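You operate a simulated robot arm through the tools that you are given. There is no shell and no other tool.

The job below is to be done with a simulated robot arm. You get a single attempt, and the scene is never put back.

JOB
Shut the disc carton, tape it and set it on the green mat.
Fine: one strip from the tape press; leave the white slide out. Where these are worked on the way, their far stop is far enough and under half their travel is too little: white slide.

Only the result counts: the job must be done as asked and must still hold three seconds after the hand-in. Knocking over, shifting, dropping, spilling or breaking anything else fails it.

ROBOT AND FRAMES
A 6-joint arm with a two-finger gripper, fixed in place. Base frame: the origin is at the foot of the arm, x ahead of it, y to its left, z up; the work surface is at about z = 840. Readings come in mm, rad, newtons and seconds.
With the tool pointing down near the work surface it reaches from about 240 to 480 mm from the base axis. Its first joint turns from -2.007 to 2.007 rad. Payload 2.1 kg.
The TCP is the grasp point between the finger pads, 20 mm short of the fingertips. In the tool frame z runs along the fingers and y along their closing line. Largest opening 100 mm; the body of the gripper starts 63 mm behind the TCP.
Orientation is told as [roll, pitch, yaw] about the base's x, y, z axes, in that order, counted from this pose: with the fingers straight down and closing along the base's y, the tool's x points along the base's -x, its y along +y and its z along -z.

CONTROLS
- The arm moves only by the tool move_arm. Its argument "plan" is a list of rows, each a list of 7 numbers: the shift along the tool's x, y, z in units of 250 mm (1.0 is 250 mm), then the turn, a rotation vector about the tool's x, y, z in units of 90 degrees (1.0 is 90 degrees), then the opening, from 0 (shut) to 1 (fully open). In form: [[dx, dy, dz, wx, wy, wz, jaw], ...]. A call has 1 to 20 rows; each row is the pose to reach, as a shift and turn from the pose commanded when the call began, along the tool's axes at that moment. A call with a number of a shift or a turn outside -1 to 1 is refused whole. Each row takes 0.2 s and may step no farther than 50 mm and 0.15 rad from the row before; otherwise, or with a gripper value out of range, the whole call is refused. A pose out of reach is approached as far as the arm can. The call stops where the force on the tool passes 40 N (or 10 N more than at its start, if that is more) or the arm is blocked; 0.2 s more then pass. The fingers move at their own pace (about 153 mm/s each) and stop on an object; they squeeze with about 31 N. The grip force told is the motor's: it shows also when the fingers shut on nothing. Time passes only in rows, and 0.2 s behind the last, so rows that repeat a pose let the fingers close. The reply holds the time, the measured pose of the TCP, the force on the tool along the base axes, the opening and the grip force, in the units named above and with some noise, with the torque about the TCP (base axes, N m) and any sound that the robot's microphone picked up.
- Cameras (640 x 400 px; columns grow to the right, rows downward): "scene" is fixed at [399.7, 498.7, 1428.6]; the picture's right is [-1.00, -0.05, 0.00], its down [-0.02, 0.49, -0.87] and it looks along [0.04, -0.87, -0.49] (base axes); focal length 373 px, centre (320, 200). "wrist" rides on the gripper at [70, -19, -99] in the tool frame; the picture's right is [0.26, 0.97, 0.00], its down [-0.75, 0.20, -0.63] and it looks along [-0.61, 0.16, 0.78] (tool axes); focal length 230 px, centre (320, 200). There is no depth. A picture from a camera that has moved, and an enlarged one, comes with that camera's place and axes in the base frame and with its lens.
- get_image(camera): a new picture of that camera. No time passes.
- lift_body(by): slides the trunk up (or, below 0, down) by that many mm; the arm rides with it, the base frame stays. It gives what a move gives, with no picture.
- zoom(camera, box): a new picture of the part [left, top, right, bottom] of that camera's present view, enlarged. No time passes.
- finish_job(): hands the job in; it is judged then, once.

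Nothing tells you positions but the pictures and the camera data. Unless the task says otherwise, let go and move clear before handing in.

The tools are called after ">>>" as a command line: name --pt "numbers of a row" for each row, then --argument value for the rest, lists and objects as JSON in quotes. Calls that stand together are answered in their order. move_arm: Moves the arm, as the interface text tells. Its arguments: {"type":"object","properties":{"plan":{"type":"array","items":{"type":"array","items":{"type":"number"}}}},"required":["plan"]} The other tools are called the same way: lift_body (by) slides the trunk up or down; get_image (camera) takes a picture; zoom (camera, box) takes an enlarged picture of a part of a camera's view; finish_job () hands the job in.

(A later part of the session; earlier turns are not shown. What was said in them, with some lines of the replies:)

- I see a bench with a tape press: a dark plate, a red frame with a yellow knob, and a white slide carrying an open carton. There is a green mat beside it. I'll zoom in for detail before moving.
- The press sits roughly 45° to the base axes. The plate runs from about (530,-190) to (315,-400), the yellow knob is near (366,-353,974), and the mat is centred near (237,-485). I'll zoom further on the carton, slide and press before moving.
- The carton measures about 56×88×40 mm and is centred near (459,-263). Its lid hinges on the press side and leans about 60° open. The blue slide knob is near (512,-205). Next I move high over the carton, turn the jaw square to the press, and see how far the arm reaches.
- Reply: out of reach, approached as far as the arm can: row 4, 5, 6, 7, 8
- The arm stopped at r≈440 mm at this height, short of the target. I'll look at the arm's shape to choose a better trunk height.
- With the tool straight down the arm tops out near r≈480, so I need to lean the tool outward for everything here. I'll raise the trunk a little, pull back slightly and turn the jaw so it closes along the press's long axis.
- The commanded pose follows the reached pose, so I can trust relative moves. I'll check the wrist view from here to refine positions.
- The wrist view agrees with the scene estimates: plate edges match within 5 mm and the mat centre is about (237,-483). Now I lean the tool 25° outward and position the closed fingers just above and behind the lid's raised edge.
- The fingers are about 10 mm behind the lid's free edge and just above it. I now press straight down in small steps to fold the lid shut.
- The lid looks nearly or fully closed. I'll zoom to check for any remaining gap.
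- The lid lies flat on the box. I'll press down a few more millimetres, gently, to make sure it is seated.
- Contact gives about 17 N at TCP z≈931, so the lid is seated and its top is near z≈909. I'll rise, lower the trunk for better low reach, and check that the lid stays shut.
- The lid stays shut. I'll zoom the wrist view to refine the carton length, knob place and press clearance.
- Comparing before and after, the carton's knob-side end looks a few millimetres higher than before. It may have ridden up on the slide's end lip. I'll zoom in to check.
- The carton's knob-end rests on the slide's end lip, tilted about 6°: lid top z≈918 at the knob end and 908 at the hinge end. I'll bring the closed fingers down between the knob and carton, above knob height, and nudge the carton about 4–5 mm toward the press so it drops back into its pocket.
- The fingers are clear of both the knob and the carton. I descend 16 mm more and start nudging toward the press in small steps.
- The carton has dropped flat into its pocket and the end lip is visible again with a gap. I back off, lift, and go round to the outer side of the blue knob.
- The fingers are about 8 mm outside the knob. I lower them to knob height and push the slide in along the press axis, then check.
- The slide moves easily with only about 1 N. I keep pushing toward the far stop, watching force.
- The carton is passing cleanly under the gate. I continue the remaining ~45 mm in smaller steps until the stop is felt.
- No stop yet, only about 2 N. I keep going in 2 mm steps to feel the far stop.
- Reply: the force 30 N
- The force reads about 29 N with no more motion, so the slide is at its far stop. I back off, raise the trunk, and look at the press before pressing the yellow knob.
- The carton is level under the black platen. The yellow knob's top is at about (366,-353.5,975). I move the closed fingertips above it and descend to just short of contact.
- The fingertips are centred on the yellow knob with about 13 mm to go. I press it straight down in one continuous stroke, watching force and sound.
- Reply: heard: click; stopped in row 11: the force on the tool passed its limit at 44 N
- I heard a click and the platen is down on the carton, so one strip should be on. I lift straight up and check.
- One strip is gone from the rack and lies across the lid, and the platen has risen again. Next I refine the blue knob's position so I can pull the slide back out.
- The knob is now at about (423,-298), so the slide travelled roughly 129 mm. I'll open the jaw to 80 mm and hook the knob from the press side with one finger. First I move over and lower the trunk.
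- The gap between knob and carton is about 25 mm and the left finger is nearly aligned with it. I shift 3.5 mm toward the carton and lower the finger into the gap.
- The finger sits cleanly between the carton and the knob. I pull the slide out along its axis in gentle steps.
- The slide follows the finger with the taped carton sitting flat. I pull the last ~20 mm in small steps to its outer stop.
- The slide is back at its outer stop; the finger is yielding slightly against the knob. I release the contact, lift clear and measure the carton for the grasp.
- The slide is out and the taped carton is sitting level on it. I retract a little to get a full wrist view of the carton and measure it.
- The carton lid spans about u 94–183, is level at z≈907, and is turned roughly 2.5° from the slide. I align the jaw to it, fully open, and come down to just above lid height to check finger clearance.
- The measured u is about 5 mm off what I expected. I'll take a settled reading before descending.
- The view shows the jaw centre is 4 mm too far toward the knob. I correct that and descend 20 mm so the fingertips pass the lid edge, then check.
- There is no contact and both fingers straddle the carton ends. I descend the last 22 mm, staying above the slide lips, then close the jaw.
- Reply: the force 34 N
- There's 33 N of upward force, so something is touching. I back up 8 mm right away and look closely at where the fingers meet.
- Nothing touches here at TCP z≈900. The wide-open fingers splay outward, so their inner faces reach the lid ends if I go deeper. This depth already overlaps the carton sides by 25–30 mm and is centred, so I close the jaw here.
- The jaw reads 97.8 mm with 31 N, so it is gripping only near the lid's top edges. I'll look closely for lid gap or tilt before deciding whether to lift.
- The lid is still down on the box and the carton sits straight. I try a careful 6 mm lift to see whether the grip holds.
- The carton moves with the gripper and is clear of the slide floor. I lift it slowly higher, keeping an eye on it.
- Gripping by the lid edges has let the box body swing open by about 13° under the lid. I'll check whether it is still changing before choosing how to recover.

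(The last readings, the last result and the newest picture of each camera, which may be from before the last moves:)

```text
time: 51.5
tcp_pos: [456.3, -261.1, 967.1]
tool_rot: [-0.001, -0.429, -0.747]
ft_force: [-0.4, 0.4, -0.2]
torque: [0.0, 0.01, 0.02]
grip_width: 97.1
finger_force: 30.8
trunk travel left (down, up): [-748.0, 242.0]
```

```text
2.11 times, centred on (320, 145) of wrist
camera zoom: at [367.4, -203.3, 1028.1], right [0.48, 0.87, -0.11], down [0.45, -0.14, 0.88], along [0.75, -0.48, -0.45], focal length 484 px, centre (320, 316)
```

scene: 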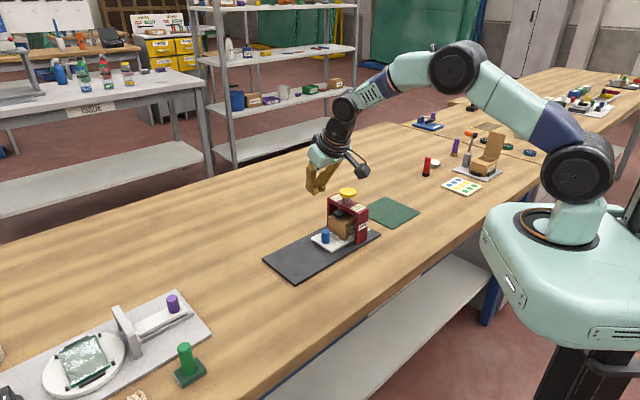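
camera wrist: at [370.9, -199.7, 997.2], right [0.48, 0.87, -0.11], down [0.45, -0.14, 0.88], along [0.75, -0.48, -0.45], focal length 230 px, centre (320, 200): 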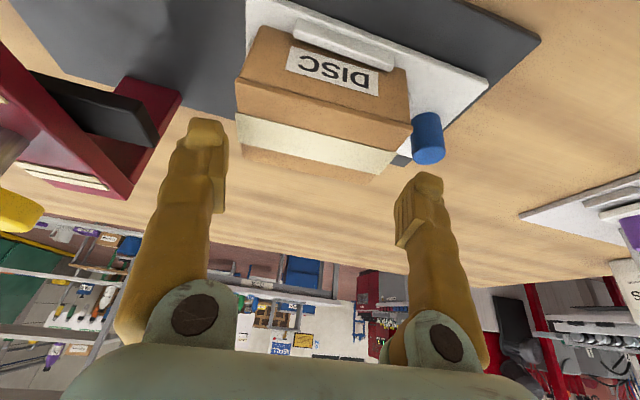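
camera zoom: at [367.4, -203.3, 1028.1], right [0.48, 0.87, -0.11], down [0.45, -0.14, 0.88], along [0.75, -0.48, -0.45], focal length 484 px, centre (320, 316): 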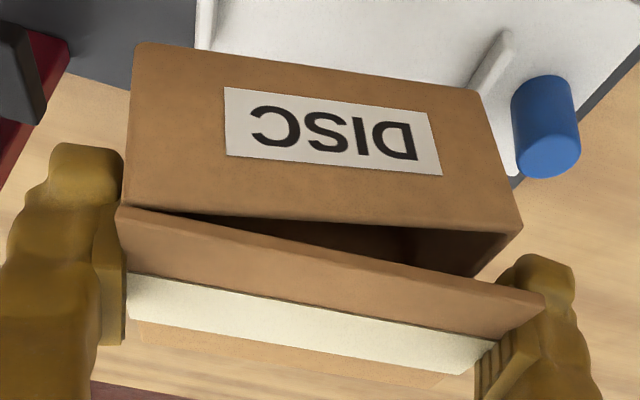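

The body has settled: its end wall rests on the finger, about 9–10° open, and it's stable in the grip. I'll carry it around the robot side of the press at low height and set it down on the mat so the lid closes again as the box is supported. First I retract.

>>> move_arm --pt "0.0232 0 -0.0127 0 0 0 0.3" --pt "0.0697 0 -0.0381 0 0 0 0.3" --pt "0.1277 0 -0.0699 0 0 0 0.3" --pt "0.1897 0 -0.1037 0 0 0 0.3" --pt "0.2516 0 -0.1376 0 0 0 0.3" --pt "0.3136 0 -0.1715 0 0 0 0.3" --pt "0.3639 0 -0.199 0 0 0 0.3" --pt "0.3871 0 -0.2117 0 0 0 0.3"

>>> get_image --camera "wrist"

>>> zoom --camera "scene" --box '[260, 160, 420, 280]'

```text
time: 53.3
tcp_pos: [375.2, -186.6, 977.3]
tool_rot: [-0.001, -0.429, -0.745]
ft_force: [-0.6, -0.2, -0.4]
torque: [0.01, 0.02, -0.01]
grip_width: 96.7
finger_force: 31.1
trunk travel left (down, up): [-748.0, 242.0]
```

```text
taken
camera wrist: at [286.7, -128.2, 1037.1], right [0.48, 0.87, -0.11], down [0.45, -0.14, 0.88], along [0.75, -0.48, -0.45], focal length 230 px, centre (320, 200)
```

wrist: 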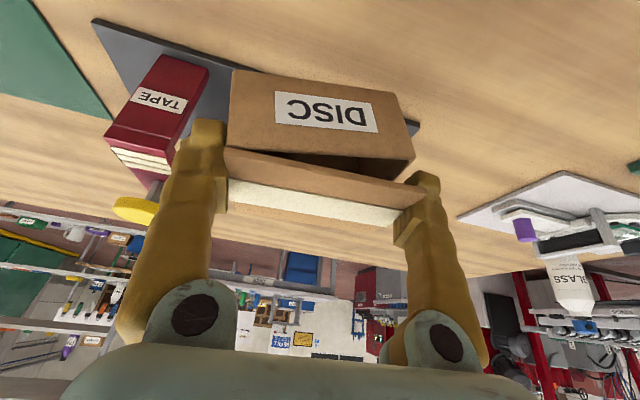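

```text
3.33 times, centred on (340, 220) of scene
camera zoom: at [399.7, 498.7, 1428.6], right [-1.0, -0.05, 0.0], down [-0.02, 0.49, -0.87], along [0.04, -0.87, -0.49], focal length 1242 px, centre (253, 133)
```

zoom: 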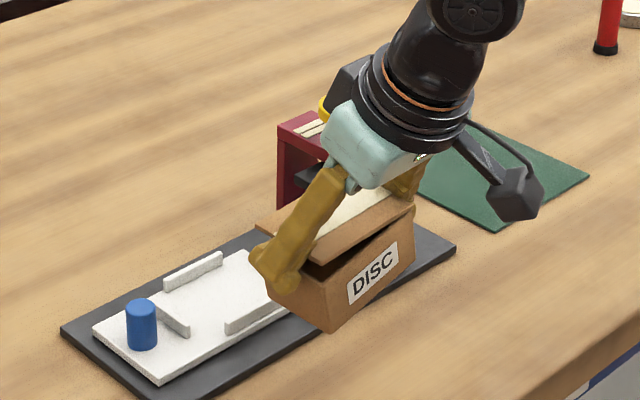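

The carton hangs steadily and the jaw is creeping only slightly. I continue past the press toward the mat at a moderate speed.

>>> move_arm --pt "0.0011 -0.03 -0.0005 0 0 0 0.3" --pt "0.0035 -0.09 -0.0016 0 0 0 0.3" --pt "0.0065 -0.175 -0.003 0 0 0 0.3" --pt "0.01 -0.265 -0.0045 0 0 0 0.3" --pt "0.013 -0.355 -0.006 0 0 0 0.3" --pt "0.0163 -0.445 -0.0075 0 0 0 0.3" --pt "0.0196 -0.535 -0.009 0 0 0 0.3" --pt "0.0228 -0.622 -0.0104 0 0 0 0.3" --pt "0.0262 -0.71 -0.012 0 0 0 0.3" --pt "0.0295 -0.8 -0.0135 0 0 0 0.3" --pt "0.0328 -0.89 -0.015 0 0 0 0.3" --pt "0.035 -0.96 -0.016 0 0 0 0.3"

>>> get_image --camera "wrist"

>>> get_image --camera "scene"

```text
time: 55.9
tcp_pos: [206.6, -355.9, 974.8]
tool_rot: [0.0, -0.428, -0.745]
ft_force: [0.1, -0.1, -0.2]
torque: [-0.02, 0.04, 0.03]
grip_width: 95.9
finger_force: 30.4
trunk travel left (down, up): [-748.0, 242.0]
```

```text
taken
camera wrist: at [118.1, -298.2, 1034.9], right [0.48, 0.87, -0.11], down [0.45, -0.14, 0.88], along [0.75, -0.47, -0.45], focal length 230 px, centre (320, 200)
```

wrist: 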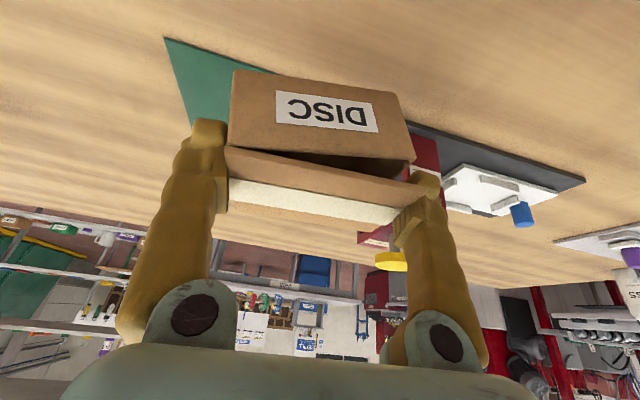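

```text
taken
```

scene: 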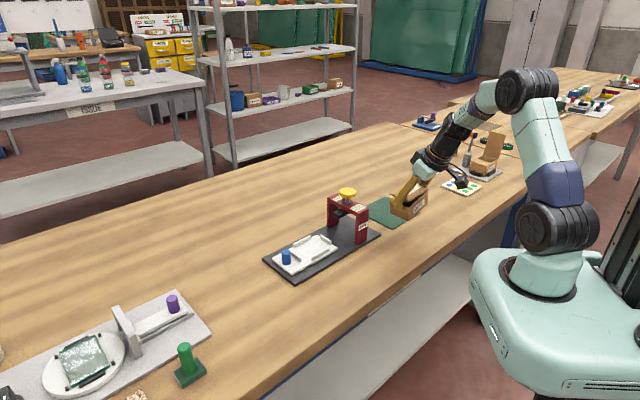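

The carton is past the press and steady. I move it over the mat centre while lowering part way.

>>> move_arm --pt "-0.016 -0.0144 0.0161 0 0 0 0.3" --pt "-0.0481 -0.0431 0.0483 0 0 0 0.3" --pt "-0.0882 -0.0791 0.0886 0 0 0 0.3" --pt "-0.1283 -0.115 0.1289 0 0 0 0.3" --pt "-0.1684 -0.151 0.1692 0 0 0 0.3" --pt "-0.2085 -0.1869 0.2095 0 0 0 0.3" --pt "-0.2486 -0.2229 0.2498 0 0 0 0.3" --pt "-0.2887 -0.2588 0.2901 0 0 0 0.3" --pt "-0.3128 -0.2804 0.3142 0 0 0 0.3" --pt "-0.3208 -0.2876 0.3223 0 0 0 0.3"

>>> get_image --camera "wrist"

>>> zoom --camera "scene" --box '[330, 150, 460, 250]'

```text
time: 58.1
tcp_pos: [231.0, -472.8, 936.4]
tool_rot: [-0.002, -0.427, -0.745]
ft_force: [0.2, 0.2, -1.2]
torque: [-0.01, 0.01, -0.02]
grip_width: 95.5
finger_force: 30.7
out of reach, approached as far as the arm can: row 9, 10
trunk travel left (down, up): [-748.0, 242.0]
```

```text
taken
camera wrist: at [142.5, -414.4, 997.8], right [0.48, 0.87, -0.11], down [0.45, -0.14, 0.88], along [0.75, -0.48, -0.46], focal length 230 px, centre (320, 200)
```

wrist: 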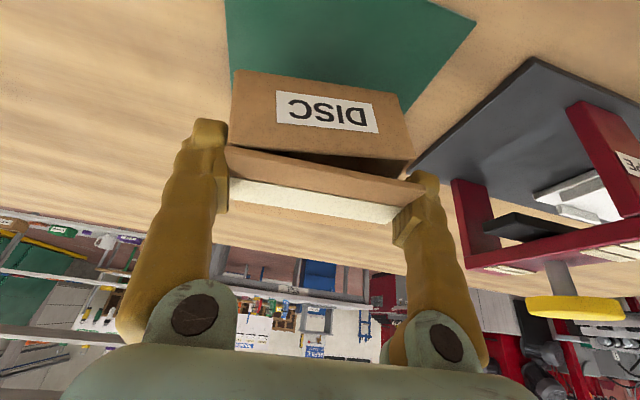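

```text
4.00 times, centred on (395, 200) of scene
camera zoom: at [399.7, 498.7, 1428.6], right [-1.0, -0.05, 0.0], down [-0.02, 0.49, -0.87], along [0.04, -0.87, -0.49], focal length 1490 px, centre (20, 200)
```

zoom: 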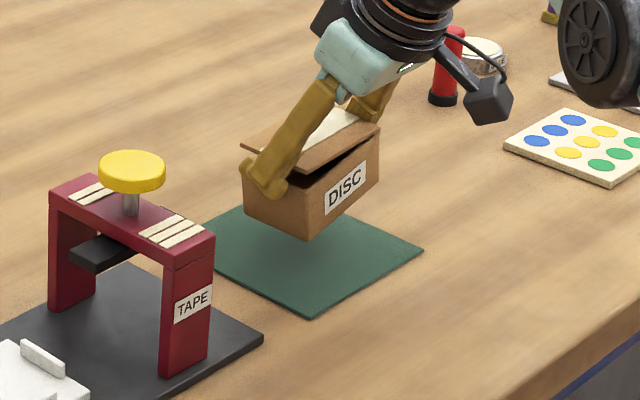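

The arm is at its reach limit here, but the carton is well inside the mat outline. I back off a few millimetres, lower until nearly touching, and check.

>>> move_arm --pt "0.0109 0.016 -0.005 0 0 0 0.3" --pt "0.0218 0.032 -0.01 0 0 0 0.3" --pt "0.0351 0.032 0.0191 0 0 0 0.3" --pt "0.0483 0.032 0.0482 0 0 0 0.3" --pt "0.0616 0.032 0.0774 0 0 0 0.3"

>>> get_image --camera "wrist"

>>> zoom --camera "scene" --box '[355, 165, 435, 235]'

```text
time: 59.3
tcp_pos: [233.3, -462.5, 913.2]
tool_rot: [-0.002, -0.429, -0.746]
ft_force: [0.5, 0.1, -0.6]
torque: [0.0, 0.01, 0.01]
grip_width: 95.2
finger_force: 30.6
trunk travel left (down, up): [-748.0, 242.0]
```

```text
taken
camera wrist: at [143.6, -405.2, 973.4], right [0.48, 0.87, -0.11], down [0.45, -0.14, 0.88], along [0.75, -0.48, -0.45], focal length 230 px, centre (320, 200)
```

wrist: 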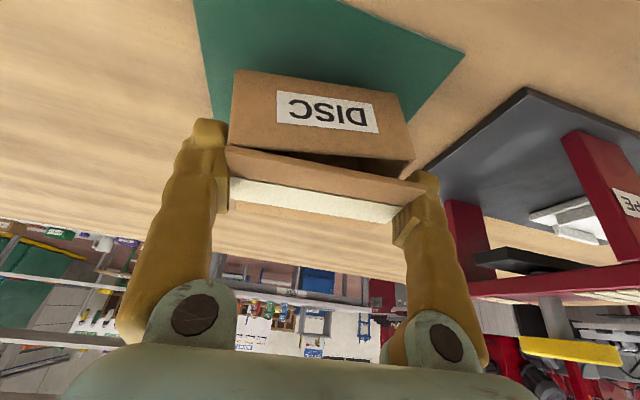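

```text
5.71 times, centred on (395, 200) of scene
camera zoom: at [399.7, 498.7, 1428.6], right [-1.0, -0.05, 0.0], down [-0.02, 0.49, -0.87], along [0.04, -0.87, -0.49], focal length 2129 px, centre (-109, 200)
```

zoom: 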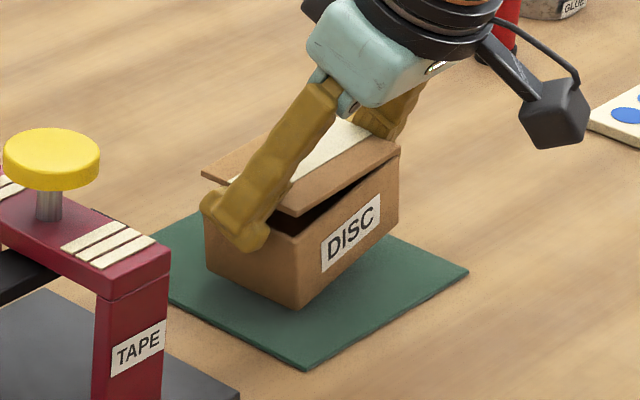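

The box's low edge is only several millimetres above the mat. I lower in small steps while easing the lid back toward the hinge side, so the body levels out under the lid.

>>> move_arm --pt "0.0066 0 0.0146 0 0 0 0.3" --pt "0.0133 0 0.0291 0 0 0 0.3" --pt "0.0183 -0.008 0.04 0 0 0 0.3" --pt "0.0232 -0.016 0.051 0 0 0 0.3" --pt "0.0282 -0.024 0.0619 0 0 0 0.3"

>>> zoom --camera "wrist" --box '[170, 0, 470, 250]'

>>> zoom --camera "scene" --box '[365, 170, 435, 230]'

```text
time: 60.5
tcp_pos: [229.0, -466.4, 897.1]
tool_rot: [-0.002, -0.427, -0.745]
ft_force: [0.7, 0.1, 0.0]
torque: [0.04, -0.03, 0.0]
grip_width: 95.0
finger_force: 30.5
trunk travel left (down, up): [-748.0, 242.0]
```

```text
1.60 times, centred on (320, 125) of wrist
camera zoom: at [140.6, -409.0, 957.3], right [0.48, 0.87, -0.11], down [0.45, -0.14, 0.88], along [0.75, -0.48, -0.45], focal length 368 px, centre (320, 320)
```

zoom: 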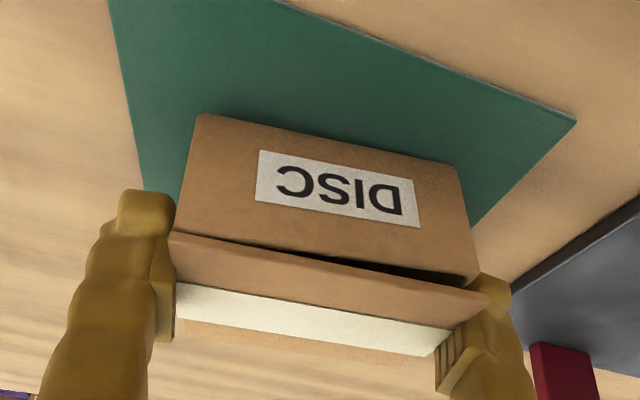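

```text
6.67 times, centred on (400, 200) of scene
camera zoom: at [399.7, 498.7, 1428.6], right [-1.0, -0.05, 0.0], down [-0.02, 0.49, -0.87], along [0.04, -0.87, -0.49], focal length 2484 px, centre (-213, 200)
```

zoom: 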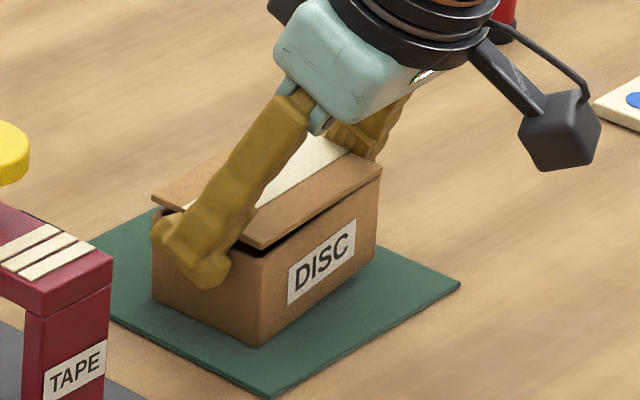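

The body has touched the mat and the lid gap is closing. I keep lowering gently.

>>> move_arm --pt "0.0033 -0.005 0.0073 0 0 0 0.3" --pt "0.0066 -0.01 0.0146 0 0 0 0.3" --pt "0.0083 -0.014 0.0182 0 0 0 0.3" --pt "0.01 -0.016 0.0218 0 0 0 0.3"

>>> zoom --camera "wrist" --box '[170, 0, 470, 250]'

>>> zoom --camera "scene" --box '[365, 170, 435, 230]'

```text
time: 61.5
tcp_pos: [227.1, -470.1, 889.8]
tool_rot: [-0.002, -0.429, -0.745]
ft_force: [1.2, -0.4, 3.0]
torque: [0.14, -0.08, -0.1]
grip_width: 94.8
finger_force: 31.2
trunk travel left (down, up): [-748.0, 242.0]
```

```text
1.60 times, centred on (320, 125) of wrist
camera zoom: at [138.6, -412.3, 951.1], right [0.48, 0.87, -0.11], down [0.45, -0.14, 0.88], along [0.75, -0.48, -0.45], focal length 368 px, centre (320, 320)
```

zoom: 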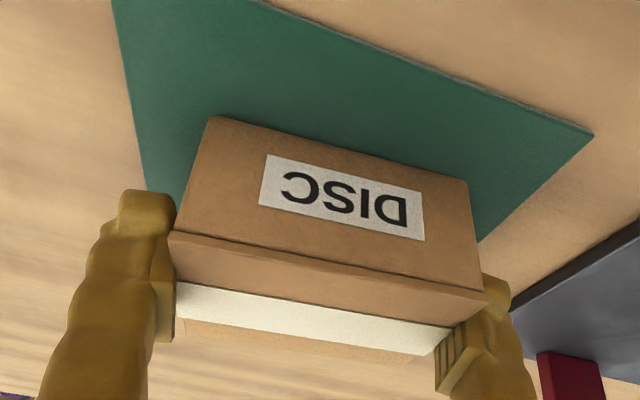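

```text
6.67 times, centred on (400, 200) of scene
camera zoom: at [399.7, 498.7, 1428.6], right [-1.0, -0.05, 0.0], down [-0.02, 0.49, -0.87], along [0.04, -0.87, -0.49], focal length 2484 px, centre (-213, 200)
```

zoom: 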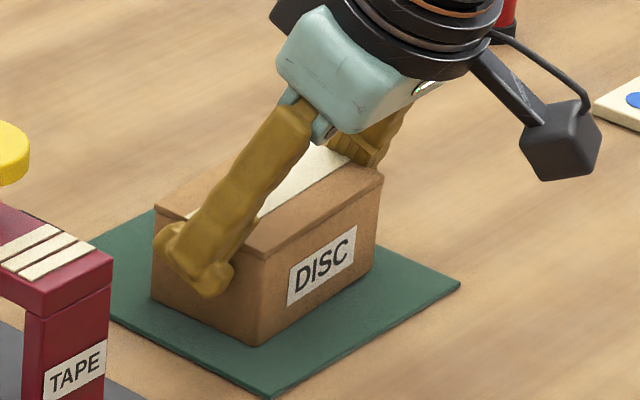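

The lid is shut and the carton sits flat on the mat with about 3 N contact. I open the jaw and let it settle before lifting.

>>> move_arm --pt "0 0 0 0 0 0 0.97" --pt "0 0 0 0 0 0 1" --pt "0 0 0 0 0 0 1"

>>> zoom --camera "wrist" --box '[170, 0, 470, 250]'

>>> zoom --camera "scene" --box '[365, 170, 435, 230]'

```text
time: 62.3
tcp_pos: [227.0, -470.5, 889.9]
tool_rot: [-0.002, -0.429, -0.745]
ft_force: [-0.1, -0.6, 0.1]
torque: [-0.01, 0.01, 0.01]
grip_width: 99.9
finger_force: 0.0
trunk travel left (down, up): [-748.0, 242.0]
```

```text
1.60 times, centred on (320, 125) of wrist
camera zoom: at [138.2, -412.7, 950.7], right [0.48, 0.87, -0.11], down [0.45, -0.14, 0.88], along [0.75, -0.48, -0.45], focal length 368 px, centre (320, 320)
```

zoom: 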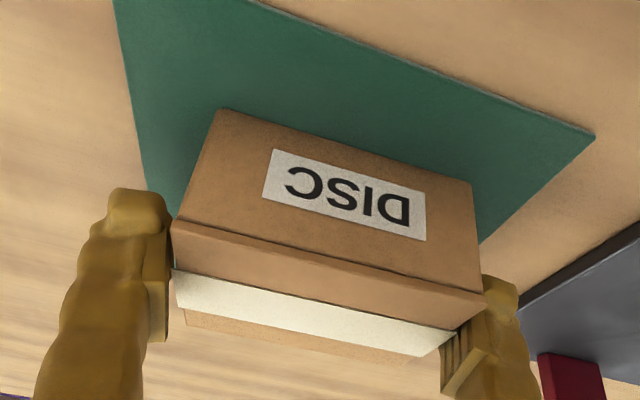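

```text
6.67 times, centred on (400, 200) of scene
camera zoom: at [399.7, 498.7, 1428.6], right [-1.0, -0.05, 0.0], down [-0.02, 0.49, -0.87], along [0.04, -0.87, -0.49], focal length 2484 px, centre (-213, 200)
```

zoom: 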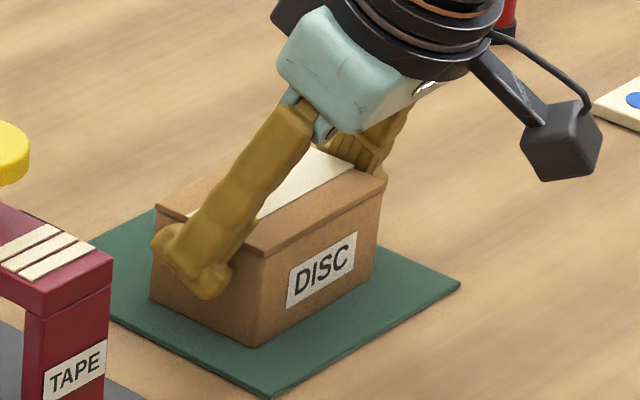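

The jaw is open and the carton has settled flat on the mat. I lift straight up gently.

>>> move_arm --pt "-0.0066 0 -0.0146 0 0 0 1" --pt "-0.0166 0 -0.0364 0 0 0 1" --pt "-0.0332 0 -0.0728 0 0 0 1" --pt "-0.0498 0 -0.1092 0 0 0 1" --pt "-0.0747 0 -0.1638 0 0 0 1" --pt "-0.0996 0 -0.2184 0 0 0 1"

>>> get_image --camera "wrist"

>>> zoom --camera "scene" --box '[365, 170, 435, 230]'

```text
time: 63.7
tcp_pos: [227.5, -470.1, 949.7]
tool_rot: [-0.001, -0.429, -0.746]
ft_force: [0.4, 0.2, -0.1]
torque: [0.02, 0.01, 0.01]
grip_width: 100.1
finger_force: 0.1
trunk travel left (down, up): [-748.0, 242.0]
```

```text
taken
camera wrist: at [138.8, -412.6, 1011.0], right [0.48, 0.87, -0.11], down [0.45, -0.14, 0.88], along [0.75, -0.48, -0.45], focal length 230 px, centre (320, 200)
```

wrist: 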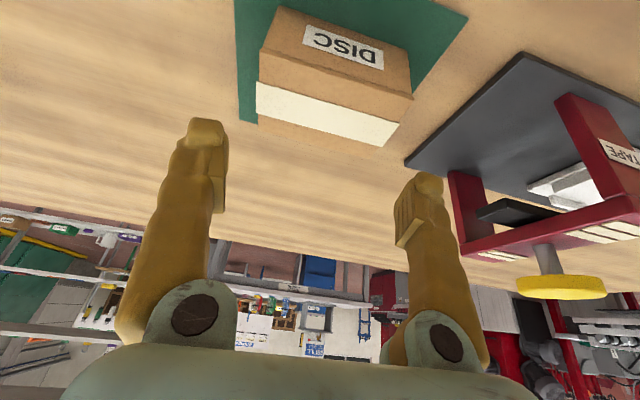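

```text
6.67 times, centred on (400, 200) of scene
camera zoom: at [399.7, 498.7, 1428.6], right [-1.0, -0.05, 0.0], down [-0.02, 0.49, -0.87], along [0.04, -0.87, -0.49], focal length 2484 px, centre (-213, 200)
```

zoom: 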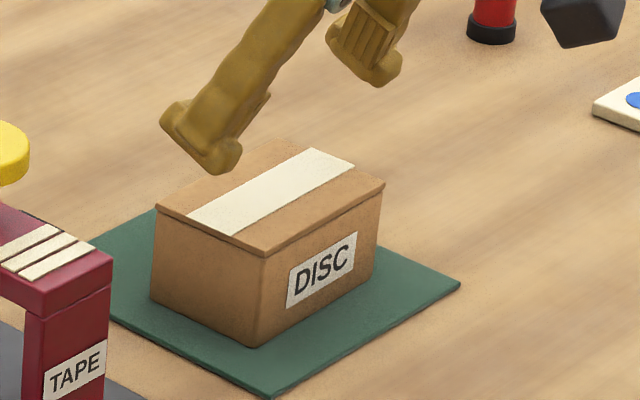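

The carton stands on the mat with the lid shut and the strip on top. I'll zoom to check for a remaining lid gap and its place on the mat.

>>> zoom --camera "scene" --box '[375, 185, 425, 225]'

>>> zoom --camera "wrist" --box '[230, 0, 430, 150]'

>>> zoom --camera "scene" --box '[255, 180, 385, 285]'

```text
10.00 times, centred on (400, 205) of scene
camera zoom: at [399.7, 498.7, 1428.6], right [-1.0, -0.05, 0.0], down [-0.02, 0.49, -0.87], along [0.04, -0.87, -0.49], focal length 3726 px, centre (-480, 150)
```

zoom: 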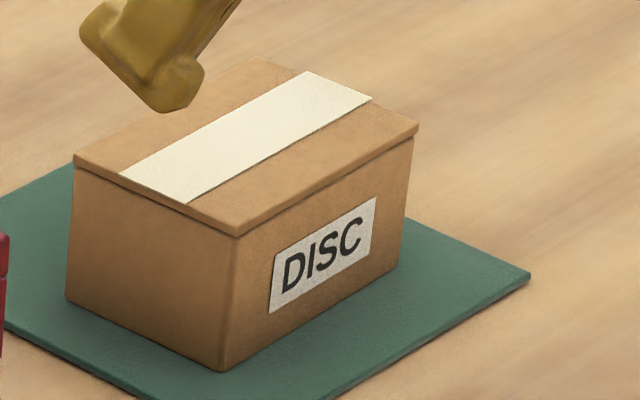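

```text
2.67 times, centred on (330, 75) of wrist
camera zoom: at [138.8, -412.6, 1011.0], right [0.48, 0.87, -0.11], down [0.45, -0.14, 0.88], along [0.75, -0.48, -0.45], focal length 614 px, centre (293, 533)
```

zoom: 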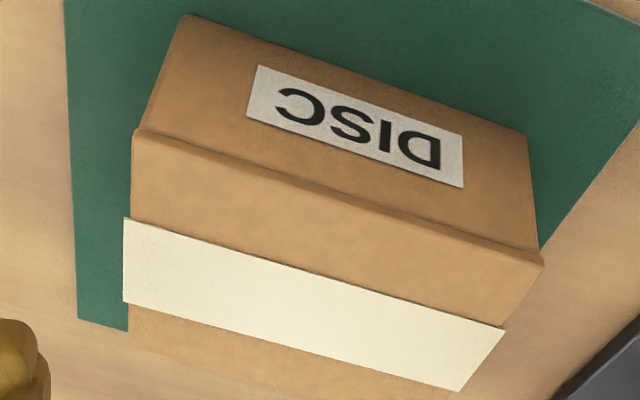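

```text
3.81 times, centred on (320, 232) of scene
camera zoom: at [399.7, 498.7, 1428.6], right [-1.0, -0.05, 0.0], down [-0.02, 0.49, -0.87], along [0.04, -0.87, -0.49], focal length 1419 px, centre (320, 76)
```

zoom: 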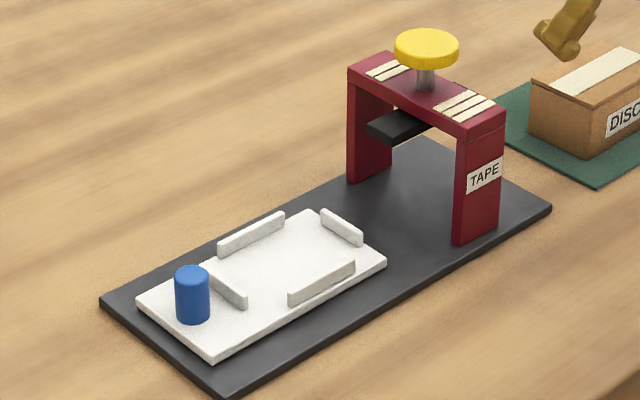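

Triangulated lid heights are level (about 892 mm and 894 mm), the carton is fully inside the mat, and the slide is at its outer position. One closer look at the lid seam before moving clear.

>>> zoom --camera "wrist" --box '[340, 30, 430, 120]'

>>> zoom --camera "scene" --box '[378, 195, 408, 225]'

```text
4.44 times, centred on (385, 75) of wrist
camera zoom: at [138.8, -412.6, 1011.0], right [0.48, 0.87, -0.11], down [0.45, -0.14, 0.88], along [0.75, -0.48, -0.45], focal length 1022 px, centre (31, 756)
```

zoom: 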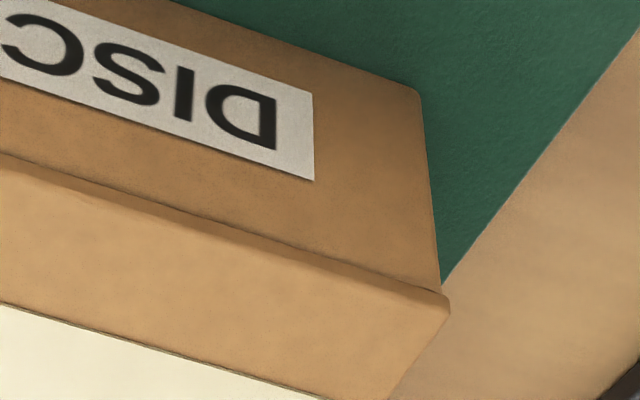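

```text
13.33 times, centred on (393, 210) of scene
camera zoom: at [399.7, 498.7, 1428.6], right [-1.0, -0.05, 0.0], down [-0.02, 0.49, -0.87], along [0.04, -0.87, -0.49], focal length 4968 px, centre (-653, 67)
```

zoom: 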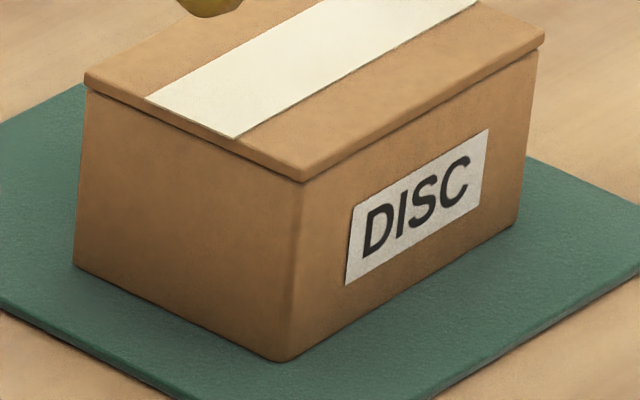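

The seam is closed all round, the strip is in place, and the carton stands upright inside the mat. I raise and pull the arm clear, then take a last look.

>>> move_arm --pt "-0.0332 0 -0.0728 0 0 0 1" --pt "-0.0664 0 -0.1456 0 0 0 1" --pt "0.02 0 -0.21 0 0 0 1" --pt "0.12 0 -0.27 0 0 0 1" --pt "0.2 0 -0.32 0 0 0 1" --pt "0.2 0 -0.32 0 0 0 1"

>>> get_image --camera "scene"

>>> zoom --camera "scene" --box '[250, 160, 450, 290]'

>>> get_image --camera "wrist"

```text
time: 65.1
tcp_pos: [180.8, -468.9, 1007.8]
tool_rot: [0.001, -0.427, -0.746]
ft_force: [-0.2, 0.0, 0.4]
torque: [0.01, 0.01, 0.01]
grip_width: 100.0
finger_force: 0.1
out of reach, approached as far as the arm can: row 3, 4, 5, 6
trunk travel left (down, up): [-748.0, 242.0]
```

```text
taken
```

scene: 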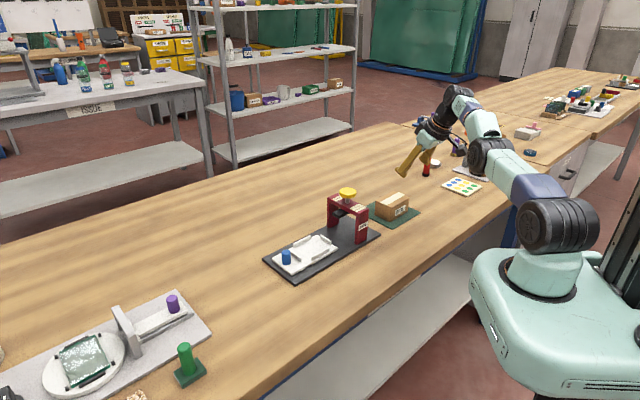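

```text
3.08 times, centred on (350, 225) of scene
camera zoom: at [399.7, 498.7, 1428.6], right [-1.0, -0.05, 0.0], down [-0.02, 0.49, -0.87], along [0.04, -0.87, -0.49], focal length 1146 px, centre (228, 123)
```

zoom: 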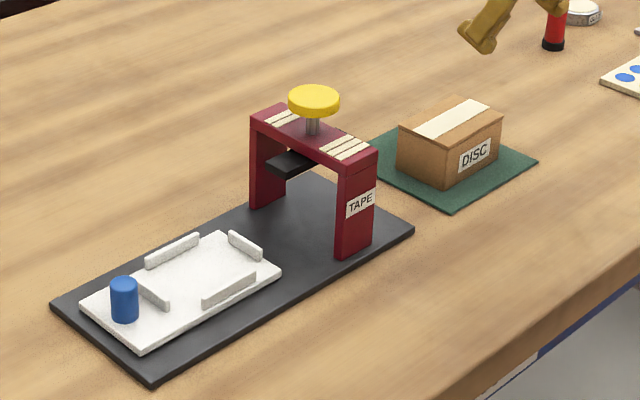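

```text
taken
camera wrist: at [93.0, -410.3, 1070.0], right [0.48, 0.87, -0.11], down [0.45, -0.14, 0.88], along [0.75, -0.47, -0.46], focal length 230 px, centre (320, 200)
```

wrist: 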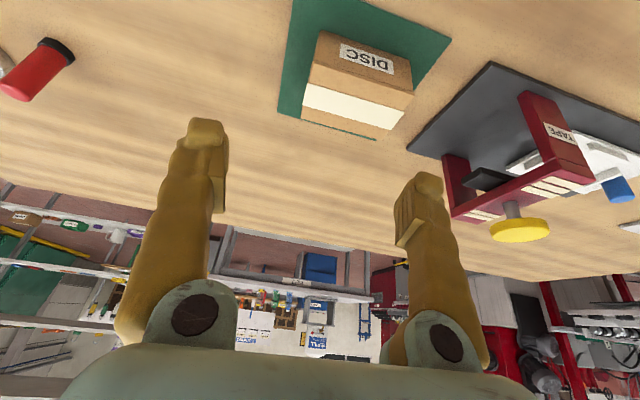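

The carton is shut with one strip across the lid and stands inside the green mat. The slide is out, the press is at rest, and the arm is clear with nothing else disturbed that I can see. I hand the job in.

>>> finish_job

```text
The job is handed in.
```

I handed the job in with the disc carton shut, taped with one strip and standing inside the green mat. The white slide is out at its stop. I don't have the judge's result.

- **Carton tipped early:** when I first closed the lid, the knob end of the carton rode up on the slide's end lip. I nudged it back into its pocket before pushing the slide in.
- **Tape press:** I pressed the yellow knob once and heard one click. One strip came off the rack and lies across the lid.
- **Lid opened in transit:** the arm could only grip the carton by its lid edges, so the box swung open about 10° under the taped lid while I carried it. It closed again when I set it on the mat, and close-up pictures show no gap and the strip still in place. If the judge treats that opening as breaking the tape, the taping step may not pass.

The pictures show nothing else knocked over or moved.
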